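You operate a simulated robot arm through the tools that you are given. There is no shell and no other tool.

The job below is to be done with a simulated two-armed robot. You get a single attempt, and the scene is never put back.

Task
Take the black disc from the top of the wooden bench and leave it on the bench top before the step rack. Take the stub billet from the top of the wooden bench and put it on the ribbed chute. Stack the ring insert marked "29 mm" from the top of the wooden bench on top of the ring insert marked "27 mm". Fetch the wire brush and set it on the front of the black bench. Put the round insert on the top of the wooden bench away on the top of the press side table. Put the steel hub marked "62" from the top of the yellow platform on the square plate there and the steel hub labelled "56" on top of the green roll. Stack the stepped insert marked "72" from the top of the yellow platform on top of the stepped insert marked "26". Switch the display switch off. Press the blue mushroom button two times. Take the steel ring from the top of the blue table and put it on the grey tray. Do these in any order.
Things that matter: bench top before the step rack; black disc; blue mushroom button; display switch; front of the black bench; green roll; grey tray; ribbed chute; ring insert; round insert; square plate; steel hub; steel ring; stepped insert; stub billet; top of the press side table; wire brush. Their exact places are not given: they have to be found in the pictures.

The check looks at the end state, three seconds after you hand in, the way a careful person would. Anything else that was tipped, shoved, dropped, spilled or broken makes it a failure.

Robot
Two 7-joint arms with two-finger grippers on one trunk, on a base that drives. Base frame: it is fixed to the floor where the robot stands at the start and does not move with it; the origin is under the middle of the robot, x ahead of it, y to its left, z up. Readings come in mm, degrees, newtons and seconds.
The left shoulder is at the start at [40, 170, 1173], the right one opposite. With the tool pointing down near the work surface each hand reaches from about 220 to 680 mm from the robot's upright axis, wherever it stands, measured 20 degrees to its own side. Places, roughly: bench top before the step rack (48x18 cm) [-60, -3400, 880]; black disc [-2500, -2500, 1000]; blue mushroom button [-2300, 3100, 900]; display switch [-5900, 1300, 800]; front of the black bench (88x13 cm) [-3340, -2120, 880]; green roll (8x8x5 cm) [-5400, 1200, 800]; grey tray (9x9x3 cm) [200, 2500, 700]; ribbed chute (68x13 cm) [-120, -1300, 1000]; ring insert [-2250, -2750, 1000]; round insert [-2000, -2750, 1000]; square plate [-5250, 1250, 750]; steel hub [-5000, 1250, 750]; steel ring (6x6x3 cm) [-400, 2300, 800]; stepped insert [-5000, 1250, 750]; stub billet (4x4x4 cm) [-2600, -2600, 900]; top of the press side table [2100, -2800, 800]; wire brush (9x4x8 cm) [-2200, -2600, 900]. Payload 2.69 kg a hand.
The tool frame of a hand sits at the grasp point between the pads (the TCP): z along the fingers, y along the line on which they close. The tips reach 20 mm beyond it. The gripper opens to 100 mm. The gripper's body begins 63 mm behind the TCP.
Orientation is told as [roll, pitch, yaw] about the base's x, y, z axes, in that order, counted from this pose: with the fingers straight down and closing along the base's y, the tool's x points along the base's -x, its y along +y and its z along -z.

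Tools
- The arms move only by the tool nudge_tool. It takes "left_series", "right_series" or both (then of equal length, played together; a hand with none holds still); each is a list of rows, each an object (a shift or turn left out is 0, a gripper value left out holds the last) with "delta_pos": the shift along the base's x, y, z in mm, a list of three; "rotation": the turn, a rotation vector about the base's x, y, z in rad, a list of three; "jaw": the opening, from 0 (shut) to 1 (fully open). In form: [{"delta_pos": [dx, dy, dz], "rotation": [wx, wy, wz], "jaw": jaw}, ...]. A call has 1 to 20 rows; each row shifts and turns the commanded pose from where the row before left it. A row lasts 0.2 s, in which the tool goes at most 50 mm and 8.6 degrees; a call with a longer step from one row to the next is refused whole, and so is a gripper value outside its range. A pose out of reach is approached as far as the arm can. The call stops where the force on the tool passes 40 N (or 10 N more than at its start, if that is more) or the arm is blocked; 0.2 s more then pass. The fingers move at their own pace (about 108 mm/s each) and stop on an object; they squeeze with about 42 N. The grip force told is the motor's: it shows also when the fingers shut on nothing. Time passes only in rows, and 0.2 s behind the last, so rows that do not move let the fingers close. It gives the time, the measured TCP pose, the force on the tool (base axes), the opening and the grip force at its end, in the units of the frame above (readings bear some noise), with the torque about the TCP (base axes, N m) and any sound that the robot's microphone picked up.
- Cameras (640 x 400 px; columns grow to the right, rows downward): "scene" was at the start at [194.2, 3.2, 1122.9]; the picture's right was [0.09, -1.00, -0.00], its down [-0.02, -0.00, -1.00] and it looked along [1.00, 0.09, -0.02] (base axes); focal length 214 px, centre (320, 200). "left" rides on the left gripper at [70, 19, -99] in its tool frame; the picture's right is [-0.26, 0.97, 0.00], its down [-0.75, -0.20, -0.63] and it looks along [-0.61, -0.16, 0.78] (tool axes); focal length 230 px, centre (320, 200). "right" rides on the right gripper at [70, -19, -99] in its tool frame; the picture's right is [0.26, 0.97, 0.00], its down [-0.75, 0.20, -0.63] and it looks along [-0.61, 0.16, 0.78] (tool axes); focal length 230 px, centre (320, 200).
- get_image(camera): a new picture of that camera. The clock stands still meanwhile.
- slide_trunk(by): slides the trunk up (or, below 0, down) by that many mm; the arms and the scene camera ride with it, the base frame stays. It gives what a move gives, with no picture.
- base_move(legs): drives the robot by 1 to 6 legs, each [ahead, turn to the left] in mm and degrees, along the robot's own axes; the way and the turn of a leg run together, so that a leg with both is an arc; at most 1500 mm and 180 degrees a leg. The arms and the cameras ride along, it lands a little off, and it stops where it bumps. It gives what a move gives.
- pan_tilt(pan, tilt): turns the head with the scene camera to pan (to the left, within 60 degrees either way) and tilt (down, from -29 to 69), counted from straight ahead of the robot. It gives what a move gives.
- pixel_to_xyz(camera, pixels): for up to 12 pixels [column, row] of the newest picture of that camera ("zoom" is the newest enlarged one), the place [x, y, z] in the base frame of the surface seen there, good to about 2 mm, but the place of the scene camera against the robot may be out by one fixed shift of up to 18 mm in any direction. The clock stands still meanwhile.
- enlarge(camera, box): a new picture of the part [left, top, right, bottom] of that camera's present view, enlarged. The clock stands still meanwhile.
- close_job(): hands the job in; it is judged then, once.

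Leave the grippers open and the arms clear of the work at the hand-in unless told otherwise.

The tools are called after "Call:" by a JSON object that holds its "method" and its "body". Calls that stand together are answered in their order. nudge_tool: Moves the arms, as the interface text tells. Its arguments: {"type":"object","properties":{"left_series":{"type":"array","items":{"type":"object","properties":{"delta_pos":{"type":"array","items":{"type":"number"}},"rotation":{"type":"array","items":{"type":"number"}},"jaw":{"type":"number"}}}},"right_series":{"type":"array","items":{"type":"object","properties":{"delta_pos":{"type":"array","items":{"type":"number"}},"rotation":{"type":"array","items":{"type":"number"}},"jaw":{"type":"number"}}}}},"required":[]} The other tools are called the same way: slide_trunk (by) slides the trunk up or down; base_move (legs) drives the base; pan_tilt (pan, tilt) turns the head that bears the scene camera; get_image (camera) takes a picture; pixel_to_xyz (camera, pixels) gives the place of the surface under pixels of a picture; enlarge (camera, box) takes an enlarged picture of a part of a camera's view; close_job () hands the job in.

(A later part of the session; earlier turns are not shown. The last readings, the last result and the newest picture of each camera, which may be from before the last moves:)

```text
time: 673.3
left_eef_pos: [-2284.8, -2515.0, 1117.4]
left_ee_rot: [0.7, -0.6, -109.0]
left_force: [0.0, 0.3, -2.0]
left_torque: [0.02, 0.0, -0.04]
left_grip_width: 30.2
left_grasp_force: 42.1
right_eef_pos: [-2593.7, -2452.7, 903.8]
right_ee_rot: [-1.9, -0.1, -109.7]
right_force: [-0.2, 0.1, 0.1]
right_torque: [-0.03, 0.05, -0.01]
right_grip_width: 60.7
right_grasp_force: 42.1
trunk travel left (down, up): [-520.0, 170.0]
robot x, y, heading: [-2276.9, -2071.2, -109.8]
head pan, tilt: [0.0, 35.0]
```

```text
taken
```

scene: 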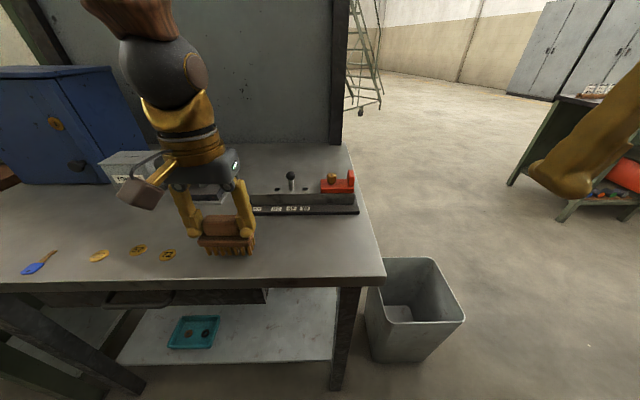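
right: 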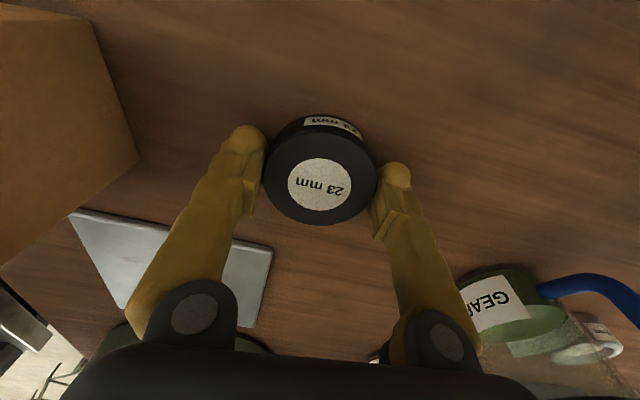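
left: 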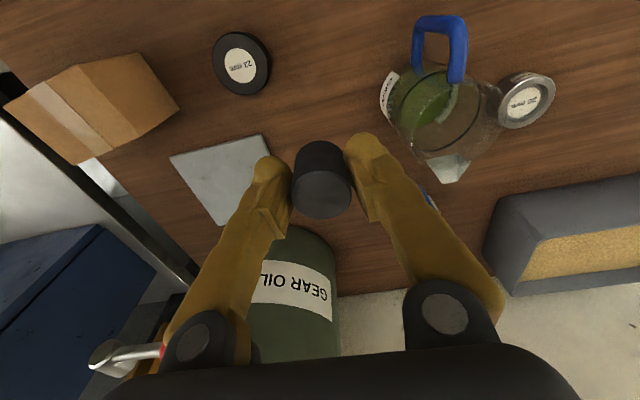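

The disc is gripped (60.7 mm). Lift and retract to carry pose.

Call:
{"method": "nudge_tool", "body": {"right_series": [{"delta_pos": [0, 0, 5]}, {"delta_pos": [0, 0, 25]}, {"delta_pos": [0, 0, 40]}, {"delta_pos": [0, 0, 40]}, {"delta_pos": [0, 5, 40]}, {"delta_pos": [5, 20, 40]}, {"delta_pos": [8, 22, 15]}, {"delta_pos": [8, 22, 0]}, {}, {}], "left_series": [{}, {}, {}, {}, {}, {"delta_pos": [5, 10, 0]}, {"delta_pos": [8, 15, 0]}, {"delta_pos": [8, 15, 0]}, {}, {}]}}

Call:
{"method": "get_image", "body": {"camera": "right"}}

```text
time: 675.5
left_eef_pos: [-2264.2, -2474.0, 1116.3]
left_ee_rot: [0.7, -0.6, -109.1]
left_force: [0.1, 1.1, -2.1]
left_torque: [-0.02, -0.01, 0.0]
left_grip_width: 30.2
left_grasp_force: 41.9
right_eef_pos: [-2573.0, -2384.5, 1109.7]
right_ee_rot: [-1.9, -0.2, -109.5]
right_force: [0.1, -0.1, -5.0]
right_torque: [-0.02, 0.0, -0.01]
right_grip_width: 60.6
right_grasp_force: 42.2
trunk travel left (down, up): [-520.0, 170.0]
robot x, y, heading: [-2278.0, -2071.4, -109.5]
head pan, tilt: [0.0, 35.0]
```

```text
taken
```

right: 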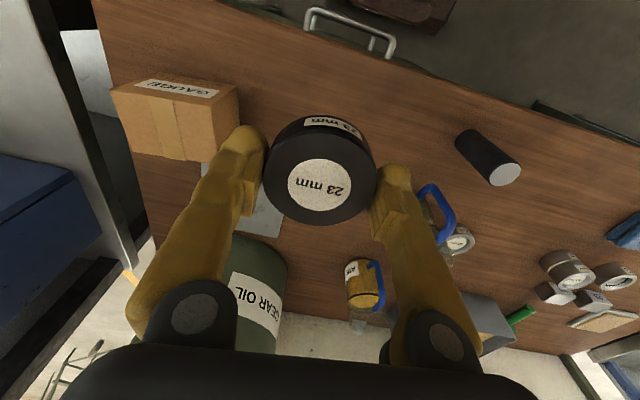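

Both objects are in hand. I back off 100 mm, turn east and look along the aisle.

Call:
{"method": "base_move", "body": {"legs": [[-110, 0], [0, 89.5]]}}

Call:
{"method": "pan_tilt", "body": {"pan": 0, "tilt": 20}}

Call:
{"method": "get_image", "body": {"camera": "scene"}}

```text
time: 680.6
left_eef_pos: [-1836.9, -1954.0, 1116.2]
left_ee_rot: [0.6, -0.5, -19.0]
left_force: [-0.1, -0.2, -2.8]
left_torque: [0.0, 0.02, 0.0]
left_grip_width: 30.4
left_grasp_force: 41.8
right_eef_pos: [-1926.9, -2262.6, 1109.6]
right_ee_rot: [-1.8, -0.1, -19.6]
right_force: [0.4, 0.2, -5.4]
right_torque: [-0.02, 0.0, 0.0]
right_grip_width: 60.7
right_grasp_force: 41.9
trunk travel left (down, up): [-520.0, 170.0]
robot x, y, heading: [-2244.5, -1977.3, -19.4]
head pan, tilt: [0.0, 35.0]
```

```text
time: 681.4
left_eef_pos: [-1855.3, -1947.2, 1123.7]
left_ee_rot: [0.7, -1.6, -19.0]
left_force: [0.1, 0.5, -1.5]
left_torque: [-0.02, -0.03, -0.02]
left_grip_width: 30.1
left_grasp_force: 41.7
right_eef_pos: [-1945.3, -2256.1, 1116.0]
right_ee_rot: [-2.0, -1.1, -19.5]
right_force: [-0.1, 0.2, -5.3]
right_torque: [0.01, 0.0, 0.01]
right_grip_width: 60.6
right_grasp_force: 42.1
trunk travel left (down, up): [-520.0, 170.0]
robot x, y, heading: [-2241.9, -1977.2, -19.6]
head pan, tilt: [0.0, 20.0]
```

```text
taken
```

scene: 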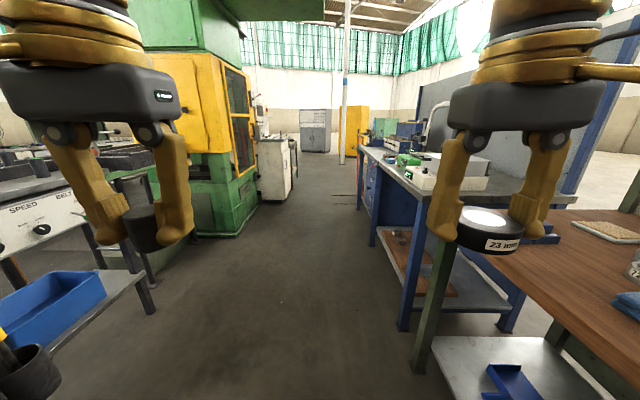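

The aisle runs on between the conveyor (left) and the benches (right). I measure key points.

Call:
{"method": "pixel_to_xyz", "body": {"camera": "scene", "pixels": [[150, 312], [240, 235], [258, 200], [290, 190], [405, 328], [372, 245], [358, 208], [130, 278], [415, 365], [300, 270], [338, 196], [60, 340]]}}

```text
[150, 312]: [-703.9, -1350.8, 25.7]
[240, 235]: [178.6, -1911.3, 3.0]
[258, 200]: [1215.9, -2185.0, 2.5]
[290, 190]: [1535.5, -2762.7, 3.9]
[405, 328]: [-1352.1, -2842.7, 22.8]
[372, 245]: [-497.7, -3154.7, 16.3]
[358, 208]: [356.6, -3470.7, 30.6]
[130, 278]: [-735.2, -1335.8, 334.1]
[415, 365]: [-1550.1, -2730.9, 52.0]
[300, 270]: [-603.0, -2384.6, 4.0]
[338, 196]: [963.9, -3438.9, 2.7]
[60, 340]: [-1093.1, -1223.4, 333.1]
```

Plenty of width. I drive 1500+400 mm along this heading and then turn left to face the chute.

Call:
{"method": "nudge_tool", "body": {"right_series": [{"delta_pos": [0, 0, -2]}, {}, {}, {}], "left_series": [{"delta_pos": [0, 0, -2]}, {}, {}, {}]}}

Call:
{"method": "base_move", "body": {"legs": [[1500, 0], [400, 0], [0, 89]]}}

Call:
{"method": "get_image", "body": {"camera": "scene"}}

```text
time: 682.4
left_eef_pos: [-1854.8, -1948.0, 1120.7]
left_ee_rot: [0.6, -1.5, -19.0]
left_force: [1.0, 0.4, -2.5]
left_torque: [0.01, 0.01, -0.01]
left_grip_width: 30.3
left_grasp_force: 42.1
right_eef_pos: [-1942.9, -2256.1, 1113.5]
right_ee_rot: [-1.9, -1.1, -19.5]
right_force: [-0.3, 0.5, -4.9]
right_torque: [-0.01, -0.01, -0.01]
right_grip_width: 60.6
right_grasp_force: 41.7
trunk travel left (down, up): [-520.0, 170.0]
robot x, y, heading: [-2242.3, -1978.4, -19.6]
head pan, tilt: [0.0, 20.0]
```

```text
time: 695.8
left_eef_pos: [-481.5, -2220.3, 1120.6]
left_ee_rot: [0.7, -1.6, 70.7]
left_force: [0.3, 0.3, -2.4]
left_torque: [0.0, 0.04, -0.01]
left_grip_width: 30.4
left_grasp_force: 42.5
right_eef_pos: [-172.0, -2311.4, 1113.4]
right_ee_rot: [-1.9, -1.0, 70.1]
right_force: [-0.6, 0.2, -5.2]
right_torque: [-0.03, 0.02, -0.01]
right_grip_width: 60.7
right_grasp_force: 41.8
trunk travel left (down, up): [-520.0, 170.0]
robot x, y, heading: [-444.7, -2613.6, 70.1]
head pan, tilt: [0.0, 20.0]
```

```text
taken
```

scene: 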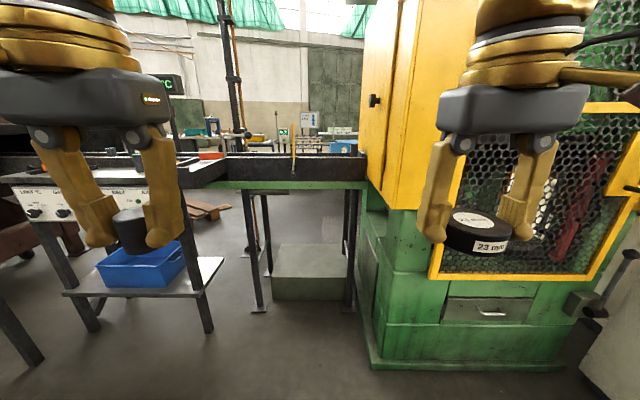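

The dark trough with the ribbed chute runs between the shelf and the press. I measure it.

Call:
{"method": "pixel_to_xyz", "body": {"camera": "scene", "pixels": [[258, 310], [348, 306], [300, 158], [300, 182], [340, 158], [240, 162], [215, 170], [292, 150], [208, 330], [372, 365], [365, 160], [200, 160]]}}

Call:
{"method": "enlarge", "body": {"camera": "scene", "box": [160, 110, 390, 230]}}

```text
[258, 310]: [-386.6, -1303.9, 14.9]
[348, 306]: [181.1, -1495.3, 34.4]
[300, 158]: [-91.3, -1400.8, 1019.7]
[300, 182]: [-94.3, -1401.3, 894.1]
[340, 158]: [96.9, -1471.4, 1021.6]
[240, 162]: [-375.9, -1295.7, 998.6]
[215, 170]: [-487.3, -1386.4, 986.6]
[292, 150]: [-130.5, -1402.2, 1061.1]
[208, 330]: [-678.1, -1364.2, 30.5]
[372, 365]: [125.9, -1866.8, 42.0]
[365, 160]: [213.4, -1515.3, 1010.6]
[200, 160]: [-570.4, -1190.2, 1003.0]
```

```text
2.78 times, centred on (275, 170) of scene
```

zoom: 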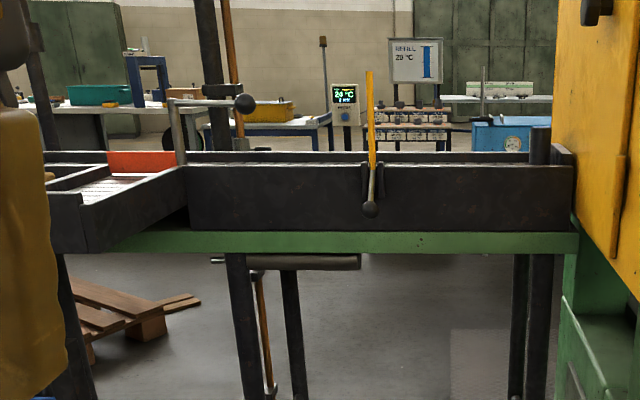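

I'll approach from slightly west with heading ≈50°. First I check the height of the lever ball and other protrusions.

Call:
{"method": "pixel_to_xyz", "body": {"camera": "scene", "pixels": [[248, 147], [249, 136], [293, 140], [292, 185], [226, 150], [354, 160], [234, 140], [300, 155], [270, 157], [222, 185]]}}

Call:
{"method": "pixel_to_xyz", "body": {"camera": "zoom", "pixels": [[244, 103], [178, 110], [370, 80], [370, 208], [150, 160], [110, 175], [380, 155], [545, 135], [290, 155], [480, 158]]}}

```text
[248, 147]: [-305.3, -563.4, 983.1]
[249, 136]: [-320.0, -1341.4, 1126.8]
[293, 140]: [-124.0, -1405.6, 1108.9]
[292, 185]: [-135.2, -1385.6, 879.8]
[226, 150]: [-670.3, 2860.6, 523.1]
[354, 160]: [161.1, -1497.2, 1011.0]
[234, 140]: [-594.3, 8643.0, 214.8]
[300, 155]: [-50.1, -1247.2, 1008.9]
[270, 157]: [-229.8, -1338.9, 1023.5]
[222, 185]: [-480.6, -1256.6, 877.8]
```

```text
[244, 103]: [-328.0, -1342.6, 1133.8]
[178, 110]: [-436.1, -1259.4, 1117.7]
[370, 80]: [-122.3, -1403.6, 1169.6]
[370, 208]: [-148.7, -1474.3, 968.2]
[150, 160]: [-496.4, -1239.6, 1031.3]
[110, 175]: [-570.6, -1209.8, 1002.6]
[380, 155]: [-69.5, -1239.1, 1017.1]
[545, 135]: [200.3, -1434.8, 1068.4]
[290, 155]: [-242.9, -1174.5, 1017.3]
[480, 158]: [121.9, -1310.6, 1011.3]
```

Protruding: a gate lever ball at (-328,-1343,1134) and a yellow rod at (-122,-1404) up to ~1190. I'll place between them, at about (-192,-1283). I raise the trunk 100 mm so everything carried clears the levers, and drive in with heading ≈60°.

Call:
{"method": "slide_trunk", "body": {"by": 100}}

Call:
{"method": "nudge_tool", "body": {"right_series": [{"delta_pos": [-5, -14, 2]}, {"delta_pos": [-5, -14, 2]}, {}, {}, {}], "left_series": [{"delta_pos": [0, -4, 2], "rotation": [-0.02, 0.01, 0]}, {"delta_pos": [0, -4, 2]}, {}, {}, {}]}}

Call:
{"method": "base_move", "body": {"legs": [[820, 18], [0, -28]]}}

Call:
{"method": "nudge_tool", "body": {"right_series": [{"delta_pos": [0, 0, 1]}, {"delta_pos": [0, 0, 1]}, {}, {}], "left_series": [{"delta_pos": [0, 0, 1]}, {"delta_pos": [0, 0, 1]}, {}, {}]}}

Call:
{"method": "pan_tilt", "body": {"pan": 5, "tilt": 35}}

Call:
{"method": "get_image", "body": {"camera": "scene"}}

Call:
{"method": "get_image", "body": {"camera": "left"}}

```text
time: 697.2
left_eef_pos: [-486.7, -2237.4, 1224.9]
left_ee_rot: [0.8, -2.4, 70.8]
left_force: [-0.5, 0.1, -2.1]
left_torque: [-0.05, 0.02, 0.0]
left_grip_width: 30.2
left_grasp_force: 42.2
right_eef_pos: [-178.7, -2328.7, 1220.2]
right_ee_rot: [-2.0, -2.0, 70.2]
right_force: [0.4, 0.2, -5.6]
right_torque: [0.0, 0.02, -0.01]
right_grip_width: 60.8
right_grasp_force: 41.8
trunk travel left (down, up): [-620.0, 70.0]
robot x, y, heading: [-443.4, -2613.6, 70.1]
head pan, tilt: [0.0, 20.0]
```

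```text
time: 698.4
left_eef_pos: [-485.7, -2244.1, 1229.6]
left_ee_rot: [0.8, -1.2, 70.7]
left_force: [0.1, 0.5, -2.1]
left_torque: [-0.02, 0.02, -0.02]
left_grip_width: 30.1
left_grasp_force: 41.8
right_eef_pos: [-186.5, -2356.8, 1223.1]
right_ee_rot: [-2.0, -2.0, 70.1]
right_force: [0.3, 0.2, -5.2]
right_torque: [-0.01, 0.0, -0.01]
right_grip_width: 60.9
right_grasp_force: 41.7
trunk travel left (down, up): [-620.0, 70.0]
robot x, y, heading: [-443.8, -2615.0, 70.1]
head pan, tilt: [0.0, 20.0]
```

```text
time: 704.1
left_eef_pos: [-270.2, -1446.5, 1229.4]
left_ee_rot: [0.9, -1.2, 61.0]
left_force: [0.0, 0.9, -1.0]
left_torque: [-0.03, -0.01, 0.02]
left_grip_width: 30.3
left_grasp_force: 42.1
right_eef_pos: [5.7, -1607.3, 1224.4]
right_ee_rot: [-1.9, -1.9, 60.5]
right_force: [-0.2, -0.1, -6.3]
right_torque: [0.03, 0.0, -0.04]
right_grip_width: 60.7
right_grasp_force: 42.0
trunk travel left (down, up): [-620.0, 70.0]
robot x, y, heading: [-296.2, -1817.4, 60.5]
head pan, tilt: [0.0, 20.0]
```

```text
time: 705.1
left_eef_pos: [-280.0, -1461.7, 1236.5]
left_ee_rot: [1.1, -2.0, 61.0]
left_force: [-0.1, 0.2, -2.1]
left_torque: [-0.02, 0.03, 0.01]
left_grip_width: 30.2
left_grasp_force: 42.5
right_eef_pos: [-2.7, -1623.5, 1229.9]
right_ee_rot: [-2.1, -2.9, 60.5]
right_force: [0.3, -0.1, -5.6]
right_torque: [-0.05, 0.04, 0.0]
right_grip_width: 60.7
right_grasp_force: 41.7
trunk travel left (down, up): [-620.0, 70.0]
robot x, y, heading: [-291.4, -1818.6, 60.3]
head pan, tilt: [0.0, 20.0]
```

```text
time: 705.9
left_eef_pos: [-280.3, -1462.8, 1236.3]
left_ee_rot: [1.0, -2.1, 60.9]
left_force: [0.1, -0.1, -1.9]
left_torque: [-0.01, -0.01, -0.04]
left_grip_width: 30.4
left_grasp_force: 41.2
right_eef_pos: [-4.0, -1624.6, 1229.9]
right_ee_rot: [-2.1, -2.9, 60.5]
right_force: [-0.1, -0.3, -5.9]
right_torque: [0.02, -0.01, -0.01]
right_grip_width: 60.8
right_grasp_force: 41.9
trunk travel left (down, up): [-620.0, 70.0]
robot x, y, heading: [-293.5, -1819.3, 60.3]
head pan, tilt: [5.0, 35.0]
```

```text
taken
```

scene: 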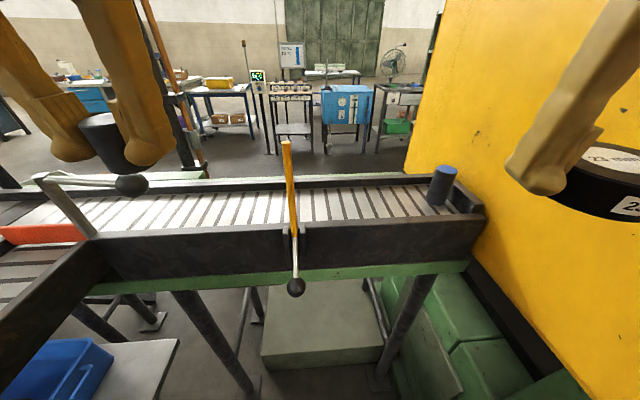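

```text
taken
```

left: 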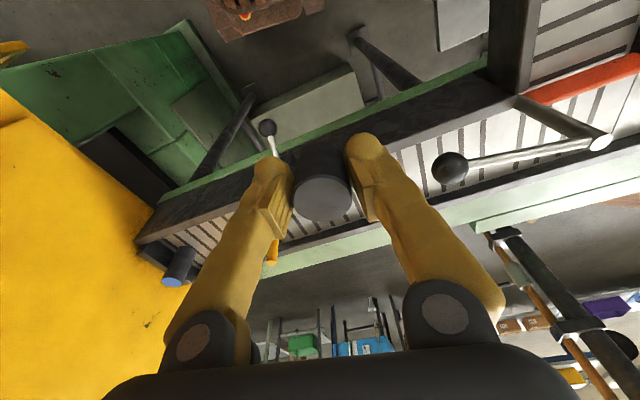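

I see the ribbed chute (white slats). I measure its floor, walls and the levers.

Call:
{"method": "pixel_to_xyz", "body": {"camera": "scene", "pixels": [[200, 210], [240, 207], [265, 205], [230, 225], [230, 232], [230, 185], [130, 186], [287, 145], [292, 225], [330, 202], [360, 205], [180, 212]]}}

Call:
{"method": "pixel_to_xyz", "body": {"camera": "left", "pixels": [[450, 167], [415, 160], [420, 175], [268, 128], [475, 135], [430, 195], [325, 185], [250, 250], [272, 255], [405, 145]]}}

```text
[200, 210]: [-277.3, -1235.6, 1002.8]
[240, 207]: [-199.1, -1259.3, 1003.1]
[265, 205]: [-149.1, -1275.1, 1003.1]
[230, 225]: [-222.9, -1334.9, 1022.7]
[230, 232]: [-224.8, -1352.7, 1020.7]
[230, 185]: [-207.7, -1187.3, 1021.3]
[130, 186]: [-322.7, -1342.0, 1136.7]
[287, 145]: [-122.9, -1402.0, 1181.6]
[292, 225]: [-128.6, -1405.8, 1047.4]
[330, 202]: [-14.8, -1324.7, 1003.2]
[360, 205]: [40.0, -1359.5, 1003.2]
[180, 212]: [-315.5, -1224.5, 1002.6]
```

```text
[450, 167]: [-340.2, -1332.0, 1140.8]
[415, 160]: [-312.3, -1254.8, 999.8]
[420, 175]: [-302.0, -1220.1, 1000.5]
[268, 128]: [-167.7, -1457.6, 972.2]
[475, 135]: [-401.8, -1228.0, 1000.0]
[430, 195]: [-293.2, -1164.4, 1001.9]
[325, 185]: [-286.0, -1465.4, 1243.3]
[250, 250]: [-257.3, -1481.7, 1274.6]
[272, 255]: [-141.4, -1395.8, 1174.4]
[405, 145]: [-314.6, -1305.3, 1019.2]
```

Hand-vs-scene shift is again (-17,+10). Target in the chute between the levers: T ≈(-202,-1262), floor z ≈1001. I move the left hand over T at constant height.

Call:
{"method": "nudge_tool", "body": {"left_series": [{"delta_pos": [15.5, 40, 0], "rotation": [-0.016, 0.009, 0]}, {"delta_pos": [15.5, 40, 0], "rotation": [-0.015, 0.008, 0]}, {"delta_pos": [15.5, 40, 0]}, {"delta_pos": [15.5, 40, 0]}, {"delta_pos": [15.5, 40, 0]}, {}], "right_series": [{}, {}, {}, {}, {}, {}]}}

Call:
{"method": "get_image", "body": {"camera": "left"}}

Call:
{"method": "get_image", "body": {"camera": "scene"}}

```text
time: 707.3
left_eef_pos: [-202.3, -1263.6, 1235.3]
left_ee_rot: [0.9, 0.0, 61.0]
left_force: [1.3, -0.6, -2.1]
left_torque: [0.02, -0.01, 0.01]
left_grip_width: 30.1
left_grasp_force: 41.6
right_eef_pos: [-4.2, -1625.2, 1231.3]
right_ee_rot: [-2.2, -2.8, 60.5]
right_force: [0.6, 0.2, -5.5]
right_torque: [0.0, 0.01, 0.01]
right_grip_width: 60.7
right_grasp_force: 42.1
trunk travel left (down, up): [-620.0, 70.0]
robot x, y, heading: [-291.7, -1819.3, 60.4]
head pan, tilt: [5.0, 35.0]
```

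```text
taken
```

left: 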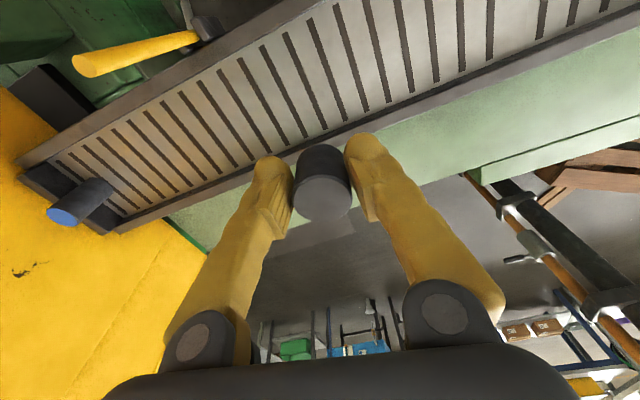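

```text
taken
```

scene: 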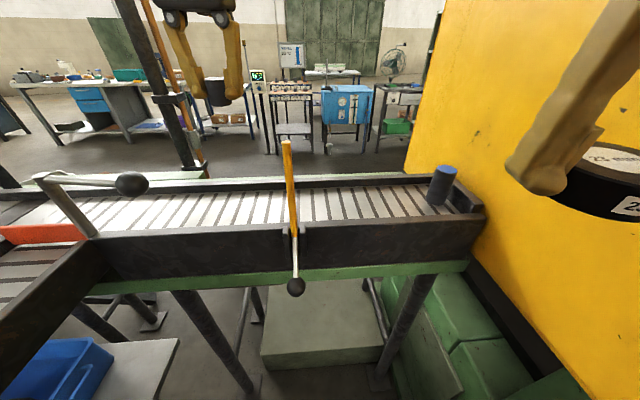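

I measure the chute directly below and the slat/gap positions.

Call:
{"method": "pixel_to_xyz", "body": {"camera": "left", "pixels": [[319, 95], [330, 80], [300, 80], [345, 70], [290, 110], [350, 100], [260, 85], [330, 120], [300, 45], [310, 15], [335, 135]]}}

Call:
{"method": "enlarge", "body": {"camera": "left", "box": [240, 20, 400, 140]}}

```text
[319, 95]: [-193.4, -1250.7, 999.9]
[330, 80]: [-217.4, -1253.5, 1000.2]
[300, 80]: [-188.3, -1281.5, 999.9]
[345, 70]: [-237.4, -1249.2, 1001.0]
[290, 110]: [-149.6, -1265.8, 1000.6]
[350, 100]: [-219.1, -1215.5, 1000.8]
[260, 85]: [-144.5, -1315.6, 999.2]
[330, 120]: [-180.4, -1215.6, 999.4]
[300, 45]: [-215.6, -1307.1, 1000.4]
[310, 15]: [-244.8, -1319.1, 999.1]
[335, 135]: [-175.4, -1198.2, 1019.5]
```

```text
3.33 times, centred on (320, 80) of left
```

zoom: 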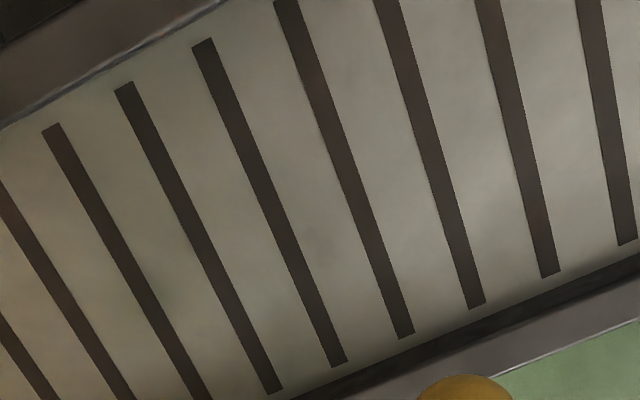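

Flat enough with thin ribs. I lower the billet to just above the floor (TCP ≈1038).

Call:
{"method": "nudge_tool", "body": {"left_series": [{"delta_pos": [0, 0, -35]}, {"delta_pos": [0, 0, -40]}, {"delta_pos": [0, 0, -40]}, {"delta_pos": [0, 0, -40]}, {"delta_pos": [0, 0, -30]}, {"delta_pos": [0, 0, -12]}, {}], "right_series": [{}, {}, {}, {}, {}, {}, {}]}}

Call:
{"method": "get_image", "body": {"camera": "left"}}

Call:
{"method": "get_image", "body": {"camera": "scene"}}

```text
time: 708.9
left_eef_pos: [-202.5, -1263.1, 1040.0]
left_ee_rot: [0.9, 0.0, 61.0]
left_force: [-0.1, 0.1, -3.0]
left_torque: [-0.01, -0.01, -0.04]
left_grip_width: 30.1
left_grasp_force: 41.6
right_eef_pos: [-3.8, -1624.2, 1231.4]
right_ee_rot: [-2.1, -2.9, 60.4]
right_force: [0.1, -0.6, -5.7]
right_torque: [0.0, 0.0, 0.01]
right_grip_width: 60.7
right_grasp_force: 41.7
trunk travel left (down, up): [-620.0, 70.0]
robot x, y, heading: [-292.6, -1815.7, 60.3]
head pan, tilt: [5.0, 35.0]
```

```text
taken
```

left: 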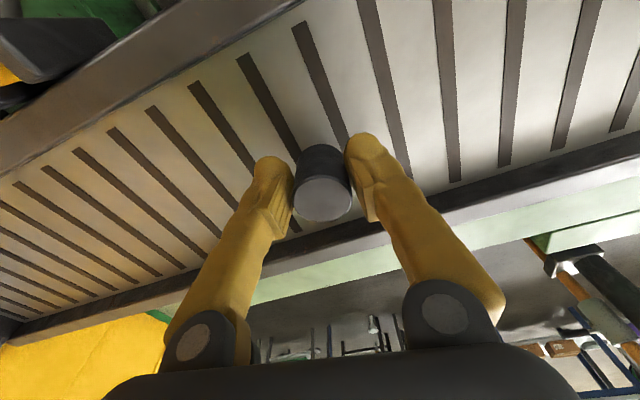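

```text
taken
```

scene: 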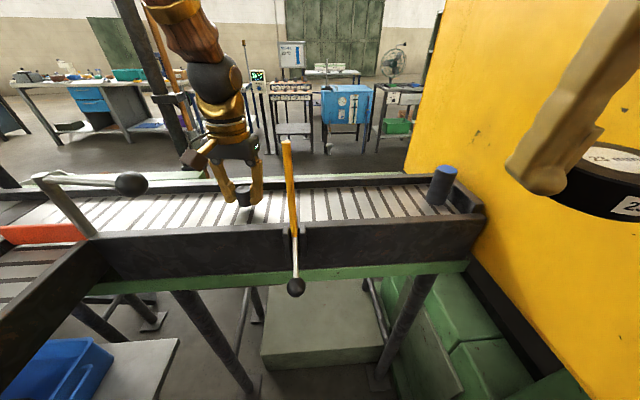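

Good. Lower slowly to contact.

Call:
{"method": "nudge_tool", "body": {"left_series": [{"delta_pos": [0, 0, -4]}, {"delta_pos": [0, 0, -3]}, {"delta_pos": [0, 0, -1.5]}, {"delta_pos": [0, 0, -1.5]}, {}], "right_series": [{}, {}, {}, {}, {}]}}

```text
time: 710.1
left_eef_pos: [-202.4, -1261.6, 1029.4]
left_ee_rot: [1.0, 0.0, 61.0]
left_force: [-0.2, 0.8, -2.0]
left_torque: [-0.01, 0.02, 0.02]
left_grip_width: 30.4
left_grasp_force: 41.7
right_eef_pos: [-4.5, -1624.9, 1230.7]
right_ee_rot: [-2.1, -2.9, 60.5]
right_force: [-0.2, 1.0, -4.7]
right_torque: [-0.02, -0.01, 0.02]
right_grip_width: 61.0
right_grasp_force: 41.9
trunk travel left (down, up): [-620.0, 70.0]
robot x, y, heading: [-295.1, -1819.1, 60.4]
head pan, tilt: [5.0, 35.0]
```

Call:
{"method": "nudge_tool", "body": {"left_series": [{"delta_pos": [0, 0, -1]}, {"delta_pos": [0, 0, -1]}, {}], "right_series": [{}, {}, {}]}}

```text
time: 710.9
left_eef_pos: [-202.6, -1262.5, 1028.1]
left_ee_rot: [0.9, -0.1, 60.9]
left_force: [-0.5, -0.2, 5.6]
left_torque: [-0.08, -0.12, 0.02]
left_grip_width: 30.4
left_grasp_force: 41.8
right_eef_pos: [-4.1, -1622.8, 1231.1]
right_ee_rot: [-2.1, -2.9, 60.5]
right_force: [0.3, -0.4, -5.8]
right_torque: [0.01, -0.02, -0.01]
right_grip_width: 60.9
right_grasp_force: 41.3
trunk travel left (down, up): [-620.0, 70.0]
robot x, y, heading: [-292.8, -1815.8, 60.4]
head pan, tilt: [5.0, 35.0]
```

Contact (+5.6 N). Open gently and lift straight up.

Call:
{"method": "nudge_tool", "body": {"left_series": [{"jaw": 0.4}, {"jaw": 0.5}, {"jaw": 0.55}, {}, {"delta_pos": [0, 0, 10]}, {"delta_pos": [0, 0, 25]}, {"delta_pos": [0, 0, 40]}, {"delta_pos": [0, 0, 40]}, {"delta_pos": [0, 0, 40]}, {"delta_pos": [0, 0, 40]}, {}], "right_series": [{}, {}, {}, {}, {}, {}, {}, {}, {}, {}, {}]}}

Call:
{"method": "get_image", "body": {"camera": "left"}}

Call:
{"method": "get_image", "body": {"camera": "scene"}}

```text
time: 713.3
left_eef_pos: [-203.3, -1263.0, 1221.1]
left_ee_rot: [0.9, 0.0, 61.1]
left_force: [-0.3, 0.5, 0.5]
left_torque: [-0.01, -0.02, 0.01]
left_grip_width: 55.2
left_grasp_force: 0.0
right_eef_pos: [-2.2, -1624.2, 1229.9]
right_ee_rot: [-2.1, -2.8, 60.5]
right_force: [0.0, 0.8, -5.2]
right_torque: [-0.02, 0.01, 0.0]
right_grip_width: 60.6
right_grasp_force: 42.1
trunk travel left (down, up): [-620.0, 70.0]
robot x, y, heading: [-291.7, -1815.3, 60.6]
head pan, tilt: [5.0, 35.0]
```

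```text
taken
```

left: 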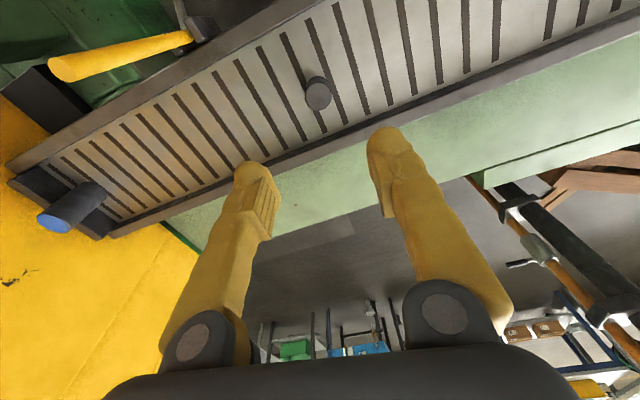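

```text
taken
```

scene: 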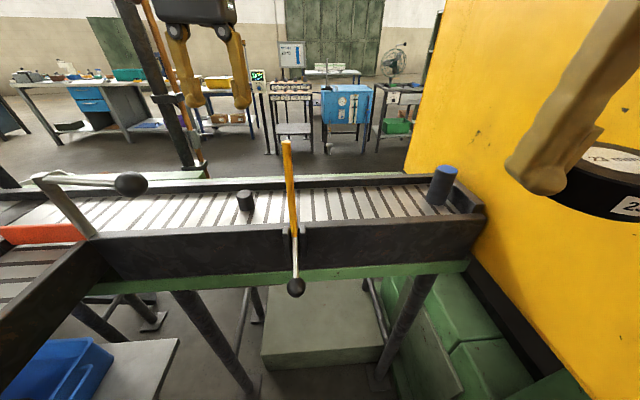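

The billet stands upright on the chute. I retract the left hand the same way at height, then back out and turn to the step-rack bench.

Call:
{"method": "nudge_tool", "body": {"left_series": [{"delta_pos": [-12, -30, 5]}, {"delta_pos": [-15, -40, 5]}, {"delta_pos": [-15, -40, 0]}, {"delta_pos": [-15, -40, 0]}, {"delta_pos": [-15, -40, 0]}, {}, {}, {}], "right_series": [{"rotation": [-0.02, 0.012, 0]}, {"rotation": [-0.02, 0.012, 0]}, {}, {}, {}, {}, {}, {}]}}

Call:
{"method": "base_move", "body": {"legs": [[0, 28], [-750, 0]]}}

```text
time: 715.1
left_eef_pos: [-275.4, -1451.1, 1231.0]
left_ee_rot: [1.0, -0.2, 60.9]
left_force: [-1.3, -0.1, 0.0]
left_torque: [0.0, -0.01, 0.01]
left_grip_width: 54.8
left_grasp_force: 0.0
right_eef_pos: [-3.3, -1624.2, 1230.2]
right_ee_rot: [-2.0, -0.2, 60.5]
right_force: [-0.7, 0.1, -4.9]
right_torque: [-0.01, 0.04, -0.04]
right_grip_width: 60.8
right_grasp_force: 41.8
trunk travel left (down, up): [-620.0, 70.0]
robot x, y, heading: [-294.0, -1818.8, 60.4]
head pan, tilt: [5.0, 35.0]
```

```text
time: 720.6
left_eef_pos: [-470.6, -2239.9, 1232.3]
left_ee_rot: [1.0, -0.1, 88.8]
left_force: [0.3, 0.7, 0.5]
left_torque: [0.02, 0.01, 0.03]
left_grip_width: 54.8
left_grasp_force: 0.1
right_eef_pos: [-149.9, -2266.6, 1230.1]
right_ee_rot: [-2.0, -0.3, 88.2]
right_force: [0.3, 0.5, -5.0]
right_torque: [0.03, 0.0, 0.02]
right_grip_width: 60.6
right_grasp_force: 41.8
trunk travel left (down, up): [-620.0, 70.0]
robot x, y, heading: [-315.2, -2574.0, 87.9]
head pan, tilt: [5.0, 35.0]
```

Turn to face the south bench with the step rack, lower the trunk and look.

Call:
{"method": "nudge_tool", "body": {"left_series": [{"delta_pos": [0, 2, 0]}, {}, {}, {}], "right_series": [{"delta_pos": [0, 2, 0]}, {}, {}, {}]}}

Call:
{"method": "base_move", "body": {"legs": [[0, 162]]}}

Call:
{"method": "slide_trunk", "body": {"by": -100}}

Call:
{"method": "pan_tilt", "body": {"pan": 0, "tilt": 30}}

Call:
{"method": "get_image", "body": {"camera": "scene"}}

```text
time: 721.6
left_eef_pos: [-471.9, -2256.7, 1236.3]
left_ee_rot: [1.0, -0.9, 88.8]
left_force: [-1.3, 0.0, -0.4]
left_torque: [-0.02, 0.0, -0.03]
left_grip_width: 54.9
left_grasp_force: 0.1
right_eef_pos: [-148.9, -2281.6, 1234.4]
right_ee_rot: [-2.1, -1.1, 88.3]
right_force: [-0.1, 0.2, -5.7]
right_torque: [0.0, -0.03, -0.01]
right_grip_width: 60.7
right_grasp_force: 41.8
trunk travel left (down, up): [-620.0, 70.0]
robot x, y, heading: [-317.2, -2574.7, 88.5]
head pan, tilt: [5.0, 35.0]
```

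```text
time: 728.8
left_eef_pos: [-269.6, -2920.1, 1235.4]
left_ee_rot: [0.9, -1.0, -110.2]
left_force: [0.4, -0.4, -0.2]
left_torque: [0.01, -0.03, -0.04]
left_grip_width: 55.0
left_grasp_force: 0.1
right_eef_pos: [-565.0, -2791.8, 1235.6]
right_ee_rot: [-2.1, -1.1, -110.6]
right_force: [-0.6, 0.1, -5.7]
right_torque: [0.02, 0.02, 0.03]
right_grip_width: 60.5
right_grasp_force: 41.9
trunk travel left (down, up): [-620.0, 70.0]
robot x, y, heading: [-325.3, -2566.8, -111.0]
head pan, tilt: [5.0, 35.0]
```

```text
time: 730.1
left_eef_pos: [-262.0, -2901.8, 1141.7]
left_ee_rot: [1.1, -2.0, -110.1]
left_force: [0.2, 0.3, 0.4]
left_torque: [-0.03, 0.03, -0.02]
left_grip_width: 55.2
left_grasp_force: 0.1
right_eef_pos: [-560.1, -2771.8, 1137.6]
right_ee_rot: [-2.3, -1.9, -110.6]
right_force: [-0.6, 0.0, -4.9]
right_torque: [-0.03, 0.0, 0.0]
right_grip_width: 60.7
right_grasp_force: 42.6
trunk travel left (down, up): [-520.0, 170.0]
robot x, y, heading: [-325.7, -2568.1, -110.9]
head pan, tilt: [5.0, 35.0]
```

```text
time: 730.8
left_eef_pos: [-261.6, -2902.1, 1141.0]
left_ee_rot: [1.0, -1.9, -110.1]
left_force: [0.8, 0.1, 0.8]
left_torque: [0.01, 0.02, 0.02]
left_grip_width: 55.2
left_grasp_force: 0.0
right_eef_pos: [-559.4, -2771.8, 1137.9]
right_ee_rot: [-2.2, -1.8, -110.6]
right_force: [0.3, 0.1, -4.6]
right_torque: [0.05, -0.03, -0.01]
right_grip_width: 60.6
right_grasp_force: 41.5
trunk travel left (down, up): [-520.0, 170.0]
robot x, y, heading: [-330.5, -2566.7, -110.9]
head pan, tilt: [0.0, 30.0]
```

```text
taken
```

scene: 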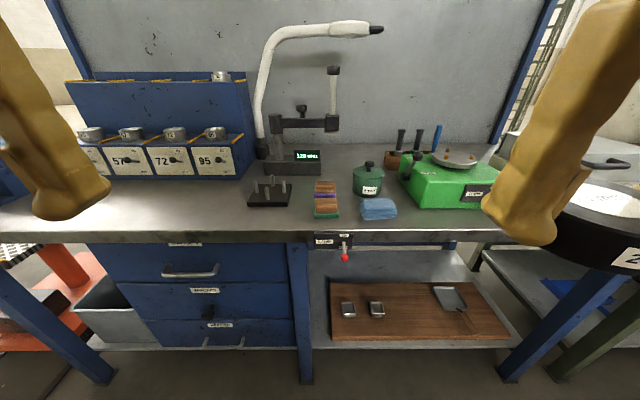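

The blue step rack with numbered spots is at left. I measure the bench area in front of it.

Call:
{"method": "pixel_to_xyz", "body": {"camera": "scene", "pixels": [[240, 178], [105, 182], [170, 180], [170, 205], [170, 232], [230, 232], [100, 205], [265, 195], [50, 235], [140, 195], [200, 210]]}}

Call:
{"method": "get_image", "body": {"camera": "left"}}

```text
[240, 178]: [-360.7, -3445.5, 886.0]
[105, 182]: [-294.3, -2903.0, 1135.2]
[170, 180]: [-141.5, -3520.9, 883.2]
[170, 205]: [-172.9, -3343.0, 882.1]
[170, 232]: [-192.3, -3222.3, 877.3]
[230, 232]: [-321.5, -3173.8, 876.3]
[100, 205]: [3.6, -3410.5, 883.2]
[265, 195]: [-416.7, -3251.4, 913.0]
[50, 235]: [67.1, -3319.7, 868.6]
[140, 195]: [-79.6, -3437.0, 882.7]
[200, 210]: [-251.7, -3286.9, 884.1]
```

```text
taken
```

left: 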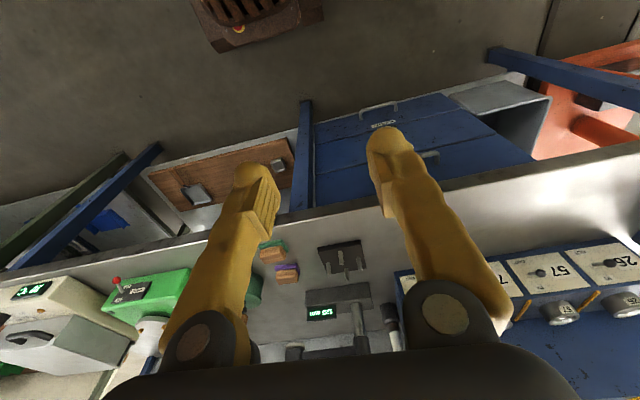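

The free area before the rack spans v between the edge and the rack (265 mm deep). I'll set the disc at ≈(-91,-3389). I drive to about (205,-3019) so it's at the right hand's side.

Call:
{"method": "nudge_tool", "body": {"left_series": [{"delta_pos": [0, -5, -3], "rotation": [0.015, -0.006, 0]}, {"delta_pos": [0, -5, -3], "rotation": [0.015, -0.006, 0]}, {}, {}, {}], "right_series": [{"delta_pos": [0, -8, -3], "rotation": [0.015, -0.006, 0]}, {"delta_pos": [0, -8, -3], "rotation": [0.015, -0.006, 0]}, {}, {}, {}]}}

Call:
{"method": "base_move", "body": {"legs": [[0, 90.5], [659, 0], [0, -90], [225, 0]]}}

Call:
{"method": "nudge_tool", "body": {"right_series": [{"delta_pos": [0, 0, 1]}, {"delta_pos": [0, 0, 1]}, {}, {}], "left_series": [{"delta_pos": [0, 0, 1]}, {"delta_pos": [0, 0, 1]}, {}, {}]}}

Call:
{"method": "get_image", "body": {"camera": "right"}}

Call:
{"method": "get_image", "body": {"camera": "scene"}}

```text
time: 732.0
left_eef_pos: [-261.4, -2911.4, 1134.6]
left_ee_rot: [1.1, 0.0, -110.2]
left_force: [0.2, 0.1, 0.6]
left_torque: [0.0, -0.01, 0.03]
left_grip_width: 55.1
left_grasp_force: 0.0
right_eef_pos: [-560.2, -2789.8, 1133.9]
right_ee_rot: [-2.1, -0.2, -110.6]
right_force: [0.0, -1.0, -5.5]
right_torque: [0.01, 0.0, 0.02]
right_grip_width: 60.9
right_grasp_force: 42.1
trunk travel left (down, up): [-520.0, 170.0]
robot x, y, heading: [-326.8, -2568.8, -110.7]
head pan, tilt: [0.0, 30.0]
```

```text
time: 744.8
left_eef_pos: [282.3, -3358.3, 1135.8]
left_ee_rot: [1.0, -0.2, -109.4]
left_force: [-0.4, 0.2, -0.2]
left_torque: [-0.02, -0.02, 0.04]
left_grip_width: 54.9
left_grasp_force: 0.0
right_eef_pos: [-17.0, -3239.4, 1131.7]
right_ee_rot: [-2.2, -0.4, -109.9]
right_force: [-0.9, 0.1, -5.0]
right_torque: [-0.01, -0.02, 0.01]
right_grip_width: 60.5
right_grasp_force: 42.5
trunk travel left (down, up): [-520.0, 170.0]
robot x, y, heading: [213.3, -3017.0, -109.9]
head pan, tilt: [0.0, 30.0]
```

```text
time: 745.8
left_eef_pos: [288.5, -3344.0, 1141.6]
left_ee_rot: [1.1, -0.9, -109.4]
left_force: [0.3, 0.0, 0.0]
left_torque: [0.06, 0.0, 0.0]
left_grip_width: 55.1
left_grasp_force: 0.0
right_eef_pos: [-12.3, -3225.5, 1139.2]
right_ee_rot: [-2.2, -1.0, -109.9]
right_force: [-0.8, -0.8, -5.3]
right_torque: [0.05, -0.03, -0.01]
right_grip_width: 60.7
right_grasp_force: 41.8
trunk travel left (down, up): [-520.0, 170.0]
robot x, y, heading: [213.3, -3011.9, -110.1]
head pan, tilt: [0.0, 30.0]
```

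```text
taken
```

right: 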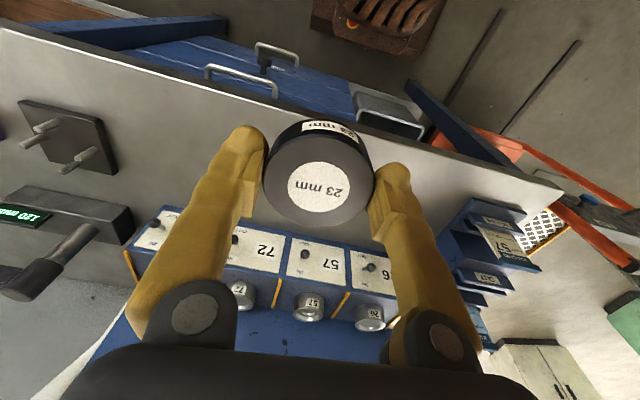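

```text
taken
```

scene: 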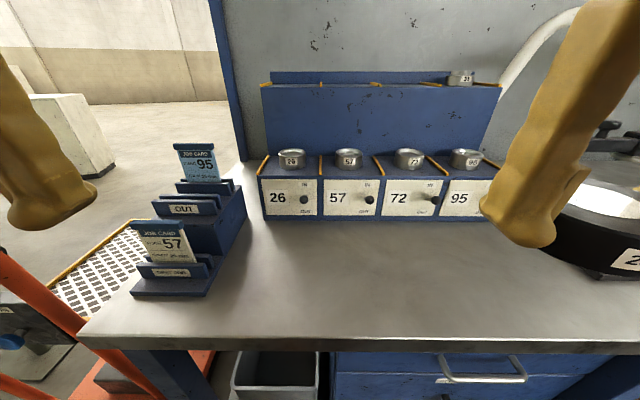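

The area in front of the rack is free. I measure rack front, bench edge and the centre point.

Call:
{"method": "pixel_to_xyz", "body": {"camera": "scene", "pixels": [[264, 219], [495, 218], [380, 220], [380, 262], [380, 300], [380, 338], [440, 262], [320, 262], [135, 295], [210, 295]]}}

Call:
{"method": "pixel_to_xyz", "body": {"camera": "right", "pixels": [[420, 150], [400, 150], [250, 110], [200, 120], [240, 90], [210, 240], [460, 200], [180, 190], [220, 200]]}}

```text
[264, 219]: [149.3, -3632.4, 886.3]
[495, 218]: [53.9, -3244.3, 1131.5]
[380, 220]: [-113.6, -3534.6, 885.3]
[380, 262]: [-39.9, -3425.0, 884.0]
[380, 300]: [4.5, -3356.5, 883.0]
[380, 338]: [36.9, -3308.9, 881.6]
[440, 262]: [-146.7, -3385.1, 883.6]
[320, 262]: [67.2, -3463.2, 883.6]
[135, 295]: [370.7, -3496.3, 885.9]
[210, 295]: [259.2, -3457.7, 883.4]
```

```text
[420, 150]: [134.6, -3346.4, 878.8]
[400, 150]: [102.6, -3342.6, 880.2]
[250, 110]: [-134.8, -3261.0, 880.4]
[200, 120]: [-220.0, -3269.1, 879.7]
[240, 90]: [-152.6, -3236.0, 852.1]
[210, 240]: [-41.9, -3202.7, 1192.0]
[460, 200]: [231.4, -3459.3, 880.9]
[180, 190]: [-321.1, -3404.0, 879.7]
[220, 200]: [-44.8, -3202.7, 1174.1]
```

The region's centre is ≈(-60,-3405) in hand coordinates. I move the disc there: target (-72,-3398), first at z≈1000.

Call:
{"method": "nudge_tool", "body": {"right_series": [{"delta_pos": [-12, -34, -20], "rotation": [0.016, -0.006, 0]}, {"delta_pos": [-12, -34, -30]}, {"delta_pos": [-12, -35, -30]}, {"delta_pos": [-12, -35, -30]}, {"delta_pos": [-12, -34, -30]}, {}], "left_series": [{}, {}, {}, {}, {}, {}]}}

Call:
{"method": "get_image", "body": {"camera": "right"}}

Call:
{"method": "get_image", "body": {"camera": "scene"}}

```text
time: 747.2
left_eef_pos: [289.4, -3342.5, 1140.8]
left_ee_rot: [1.1, -1.0, -109.3]
left_force: [0.6, -0.2, 0.8]
left_torque: [0.0, 0.01, 0.0]
left_grip_width: 55.1
left_grasp_force: 0.1
right_eef_pos: [-72.6, -3395.5, 999.7]
right_ee_rot: [-2.2, -0.2, -109.9]
right_force: [0.5, -0.6, -5.0]
right_torque: [-0.01, 0.0, 0.02]
right_grip_width: 60.7
right_grasp_force: 42.4
trunk travel left (down, up): [-520.0, 170.0]
robot x, y, heading: [216.9, -3019.2, -110.1]
head pan, tilt: [0.0, 30.0]
```

```text
taken
```

right: 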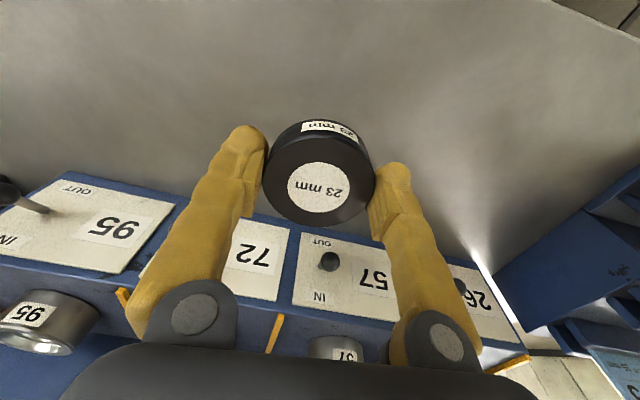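

```text
taken
```

scene: 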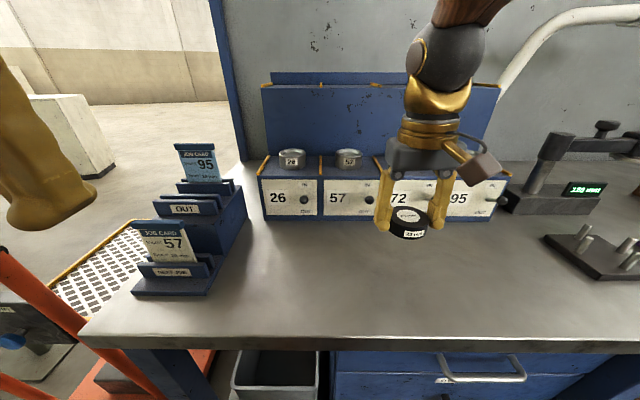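

Good clearance to the rack. Lower to ~908 and then to contact.

Call:
{"method": "nudge_tool", "body": {"right_series": [{"delta_pos": [0, 0, -30]}, {"delta_pos": [0, 0, -30]}, {"delta_pos": [0, 0, -22]}, {"delta_pos": [0, 0, -8]}, {"delta_pos": [0, 0, -2]}, {}], "left_series": [{}, {}, {}, {}, {}, {}]}}

Call:
{"method": "nudge_tool", "body": {"right_series": [{"delta_pos": [0, 0, -1.5]}, {"delta_pos": [0, 0, -1.5]}, {"delta_pos": [0, 0, -1.5]}, {}], "left_series": [{}, {}, {}, {}]}}

```text
time: 748.6
left_eef_pos: [288.8, -3342.9, 1140.4]
left_ee_rot: [1.1, -0.8, -109.4]
left_force: [-0.5, -0.1, 0.2]
left_torque: [-0.02, 0.0, -0.03]
left_grip_width: 54.9
left_grasp_force: 0.1
right_eef_pos: [-71.5, -3396.8, 907.5]
right_ee_rot: [-2.2, -0.2, -110.0]
right_force: [0.8, 0.1, -5.4]
right_torque: [0.04, 0.02, 0.0]
right_grip_width: 60.4
right_grasp_force: 42.0
trunk travel left (down, up): [-520.0, 170.0]
robot x, y, heading: [209.6, -3014.5, -109.9]
head pan, tilt: [0.0, 30.0]
```

```text
time: 749.6
left_eef_pos: [290.7, -3340.7, 1142.3]
left_ee_rot: [1.1, -1.0, -109.3]
left_force: [0.7, 1.1, -0.8]
left_torque: [-0.02, -0.04, 0.01]
left_grip_width: 54.9
left_grasp_force: 0.2
right_eef_pos: [-72.1, -3397.0, 904.5]
right_ee_rot: [-2.2, -0.5, -110.0]
right_force: [-3.5, 0.3, 31.9]
right_torque: [0.33, -0.15, -0.07]
right_grip_width: 60.6
right_grasp_force: 42.0
trunk travel left (down, up): [-520.0, 170.0]
robot x, y, heading: [215.5, -3013.2, -110.0]
head pan, tilt: [0.0, 30.0]
```

Contact. Relax 1.5 mm, open, lift.

Call:
{"method": "nudge_tool", "body": {"right_series": [{"delta_pos": [0, 0, 1.5]}, {"jaw": 0.66}, {"jaw": 0.8}, {"jaw": 0.85}, {"delta_pos": [0, 0, 10]}, {"delta_pos": [0, 0, 30]}, {"delta_pos": [0, 0, 40]}, {"delta_pos": [0, 0, 40]}, {"delta_pos": [5, 15, 40]}, {"delta_pos": [8, 25, 40]}, {}], "left_series": [{}, {}, {}, {}, {}, {}, {}, {}, {}, {}, {}]}}

Call:
{"method": "get_image", "body": {"camera": "scene"}}

```text
time: 752.0
left_eef_pos: [288.4, -3344.8, 1140.1]
left_ee_rot: [1.1, -0.9, -109.4]
left_force: [-0.3, 0.0, 0.4]
left_torque: [0.02, -0.03, 0.02]
left_grip_width: 55.1
left_grasp_force: 0.0
right_eef_pos: [-58.6, -3356.0, 1103.4]
right_ee_rot: [-2.1, -0.1, -109.9]
right_force: [0.8, -0.3, -0.6]
right_torque: [0.04, 0.01, -0.04]
right_grip_width: 84.9
right_grasp_force: 0.1
trunk travel left (down, up): [-520.0, 170.0]
robot x, y, heading: [213.4, -3014.2, -110.2]
head pan, tilt: [0.0, 30.0]
```

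```text
taken
```

scene: 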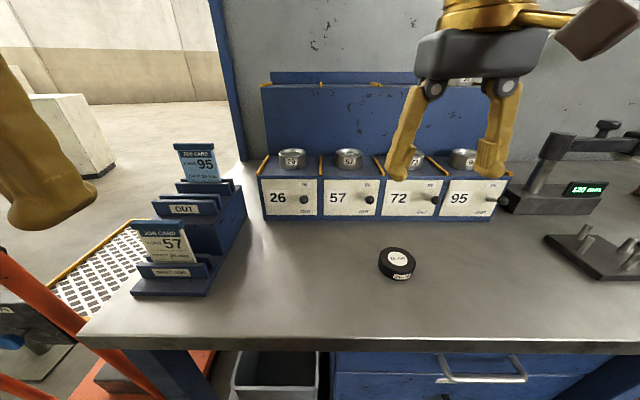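

The disc is placed before the rack. Last object: the round insert "72". I raise the right hand to carry pose, back off and drive west 2258 mm to it.

Call:
{"method": "nudge_tool", "body": {"right_series": [{"delta_pos": [0, 15, 15]}, {"delta_pos": [0, 15, 5], "jaw": 1.0}, {}, {}, {}], "left_series": [{"delta_pos": [0, -6, -4], "jaw": 1.0}, {"delta_pos": [0, -6, -4], "rotation": [0.014, -0.005, 0]}, {}, {}, {}]}}

Call:
{"method": "base_move", "body": {"legs": [[-150, 0], [0, -90], [1500, 0], [758, 0], [0, 90], [184, 0]]}}

Call:
{"method": "nudge_tool", "body": {"right_series": [{"delta_pos": [0, 0, 1]}, {"delta_pos": [0, 0, 1]}, {}, {}], "left_series": [{"delta_pos": [0, 0, 1]}, {"delta_pos": [0, 0, 1]}, {}, {}]}}

Call:
{"method": "get_image", "body": {"camera": "left"}}

Call:
{"method": "get_image", "body": {"camera": "scene"}}

```text
time: 753.2
left_eef_pos: [289.2, -3354.9, 1133.9]
left_ee_rot: [1.2, -0.1, -109.4]
left_force: [-0.3, -0.8, -0.1]
left_torque: [-0.02, 0.01, -0.01]
left_grip_width: 100.2
left_grasp_force: 0.0
right_eef_pos: [-58.4, -3324.8, 1122.6]
right_ee_rot: [-2.2, -0.2, -109.9]
right_force: [0.3, 0.0, -0.8]
right_torque: [0.01, 0.02, 0.02]
right_grip_width: 100.0
right_grasp_force: 0.0
trunk travel left (down, up): [-520.0, 170.0]
robot x, y, heading: [214.5, -3014.7, -109.9]
head pan, tilt: [0.0, 30.0]
```

```text
time: 774.3
left_eef_pos: [-1855.6, -2592.0, 1134.1]
left_ee_rot: [1.1, -0.1, -110.4]
left_force: [0.3, -0.4, 0.9]
left_torque: [0.0, 0.01, -0.02]
left_grip_width: 100.0
left_grasp_force: 0.1
right_eef_pos: [-2203.0, -2558.7, 1124.7]
right_ee_rot: [-2.2, -0.1, -110.9]
right_force: [1.1, 0.1, -0.2]
right_torque: [-0.03, 0.02, 0.0]
right_grip_width: 100.0
right_grasp_force: 0.0
trunk travel left (down, up): [-520.0, 170.0]
robot x, y, heading: [-1926.8, -2252.4, -111.1]
head pan, tilt: [0.0, 30.0]
```

```text
time: 775.3
left_eef_pos: [-1849.7, -2577.4, 1138.9]
left_ee_rot: [1.2, -1.0, -110.3]
left_force: [0.3, 0.0, -1.1]
left_torque: [0.02, 0.02, 0.0]
left_grip_width: 100.0
left_grasp_force: 0.1
right_eef_pos: [-2197.4, -2544.5, 1131.7]
right_ee_rot: [-2.4, -1.0, -110.8]
right_force: [0.2, -0.1, 1.1]
right_torque: [0.03, -0.01, -0.01]
right_grip_width: 100.1
right_grasp_force: 0.1
trunk travel left (down, up): [-520.0, 170.0]
robot x, y, heading: [-1929.4, -2255.0, -110.9]
head pan, tilt: [0.0, 30.0]
```

```text
taken
```

left: 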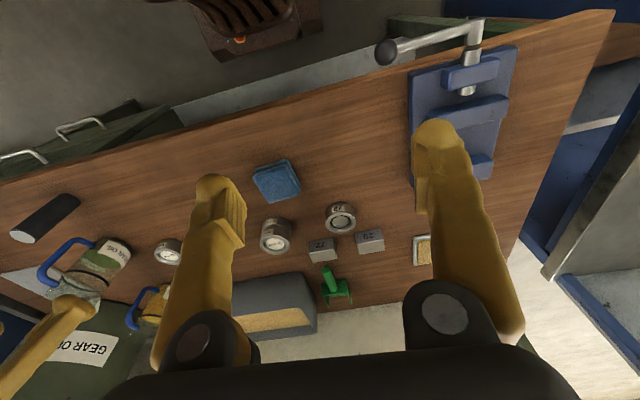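

```text
taken
```

scene: 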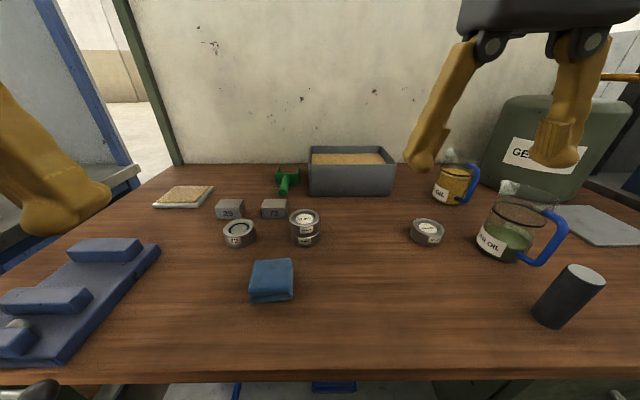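

The round insert 72 is at left view (340,217). I measure it.

Call:
{"method": "pixel_to_xyz", "body": {"camera": "left", "pixels": [[340, 219], [326, 218], [355, 216], [340, 207], [341, 230], [276, 238], [320, 247], [300, 185]]}}

```text
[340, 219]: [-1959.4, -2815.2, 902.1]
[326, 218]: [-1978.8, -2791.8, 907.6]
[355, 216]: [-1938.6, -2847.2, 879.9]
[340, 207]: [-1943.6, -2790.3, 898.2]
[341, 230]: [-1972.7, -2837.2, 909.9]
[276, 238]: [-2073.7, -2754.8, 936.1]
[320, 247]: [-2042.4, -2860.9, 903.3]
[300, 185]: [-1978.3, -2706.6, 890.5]
```

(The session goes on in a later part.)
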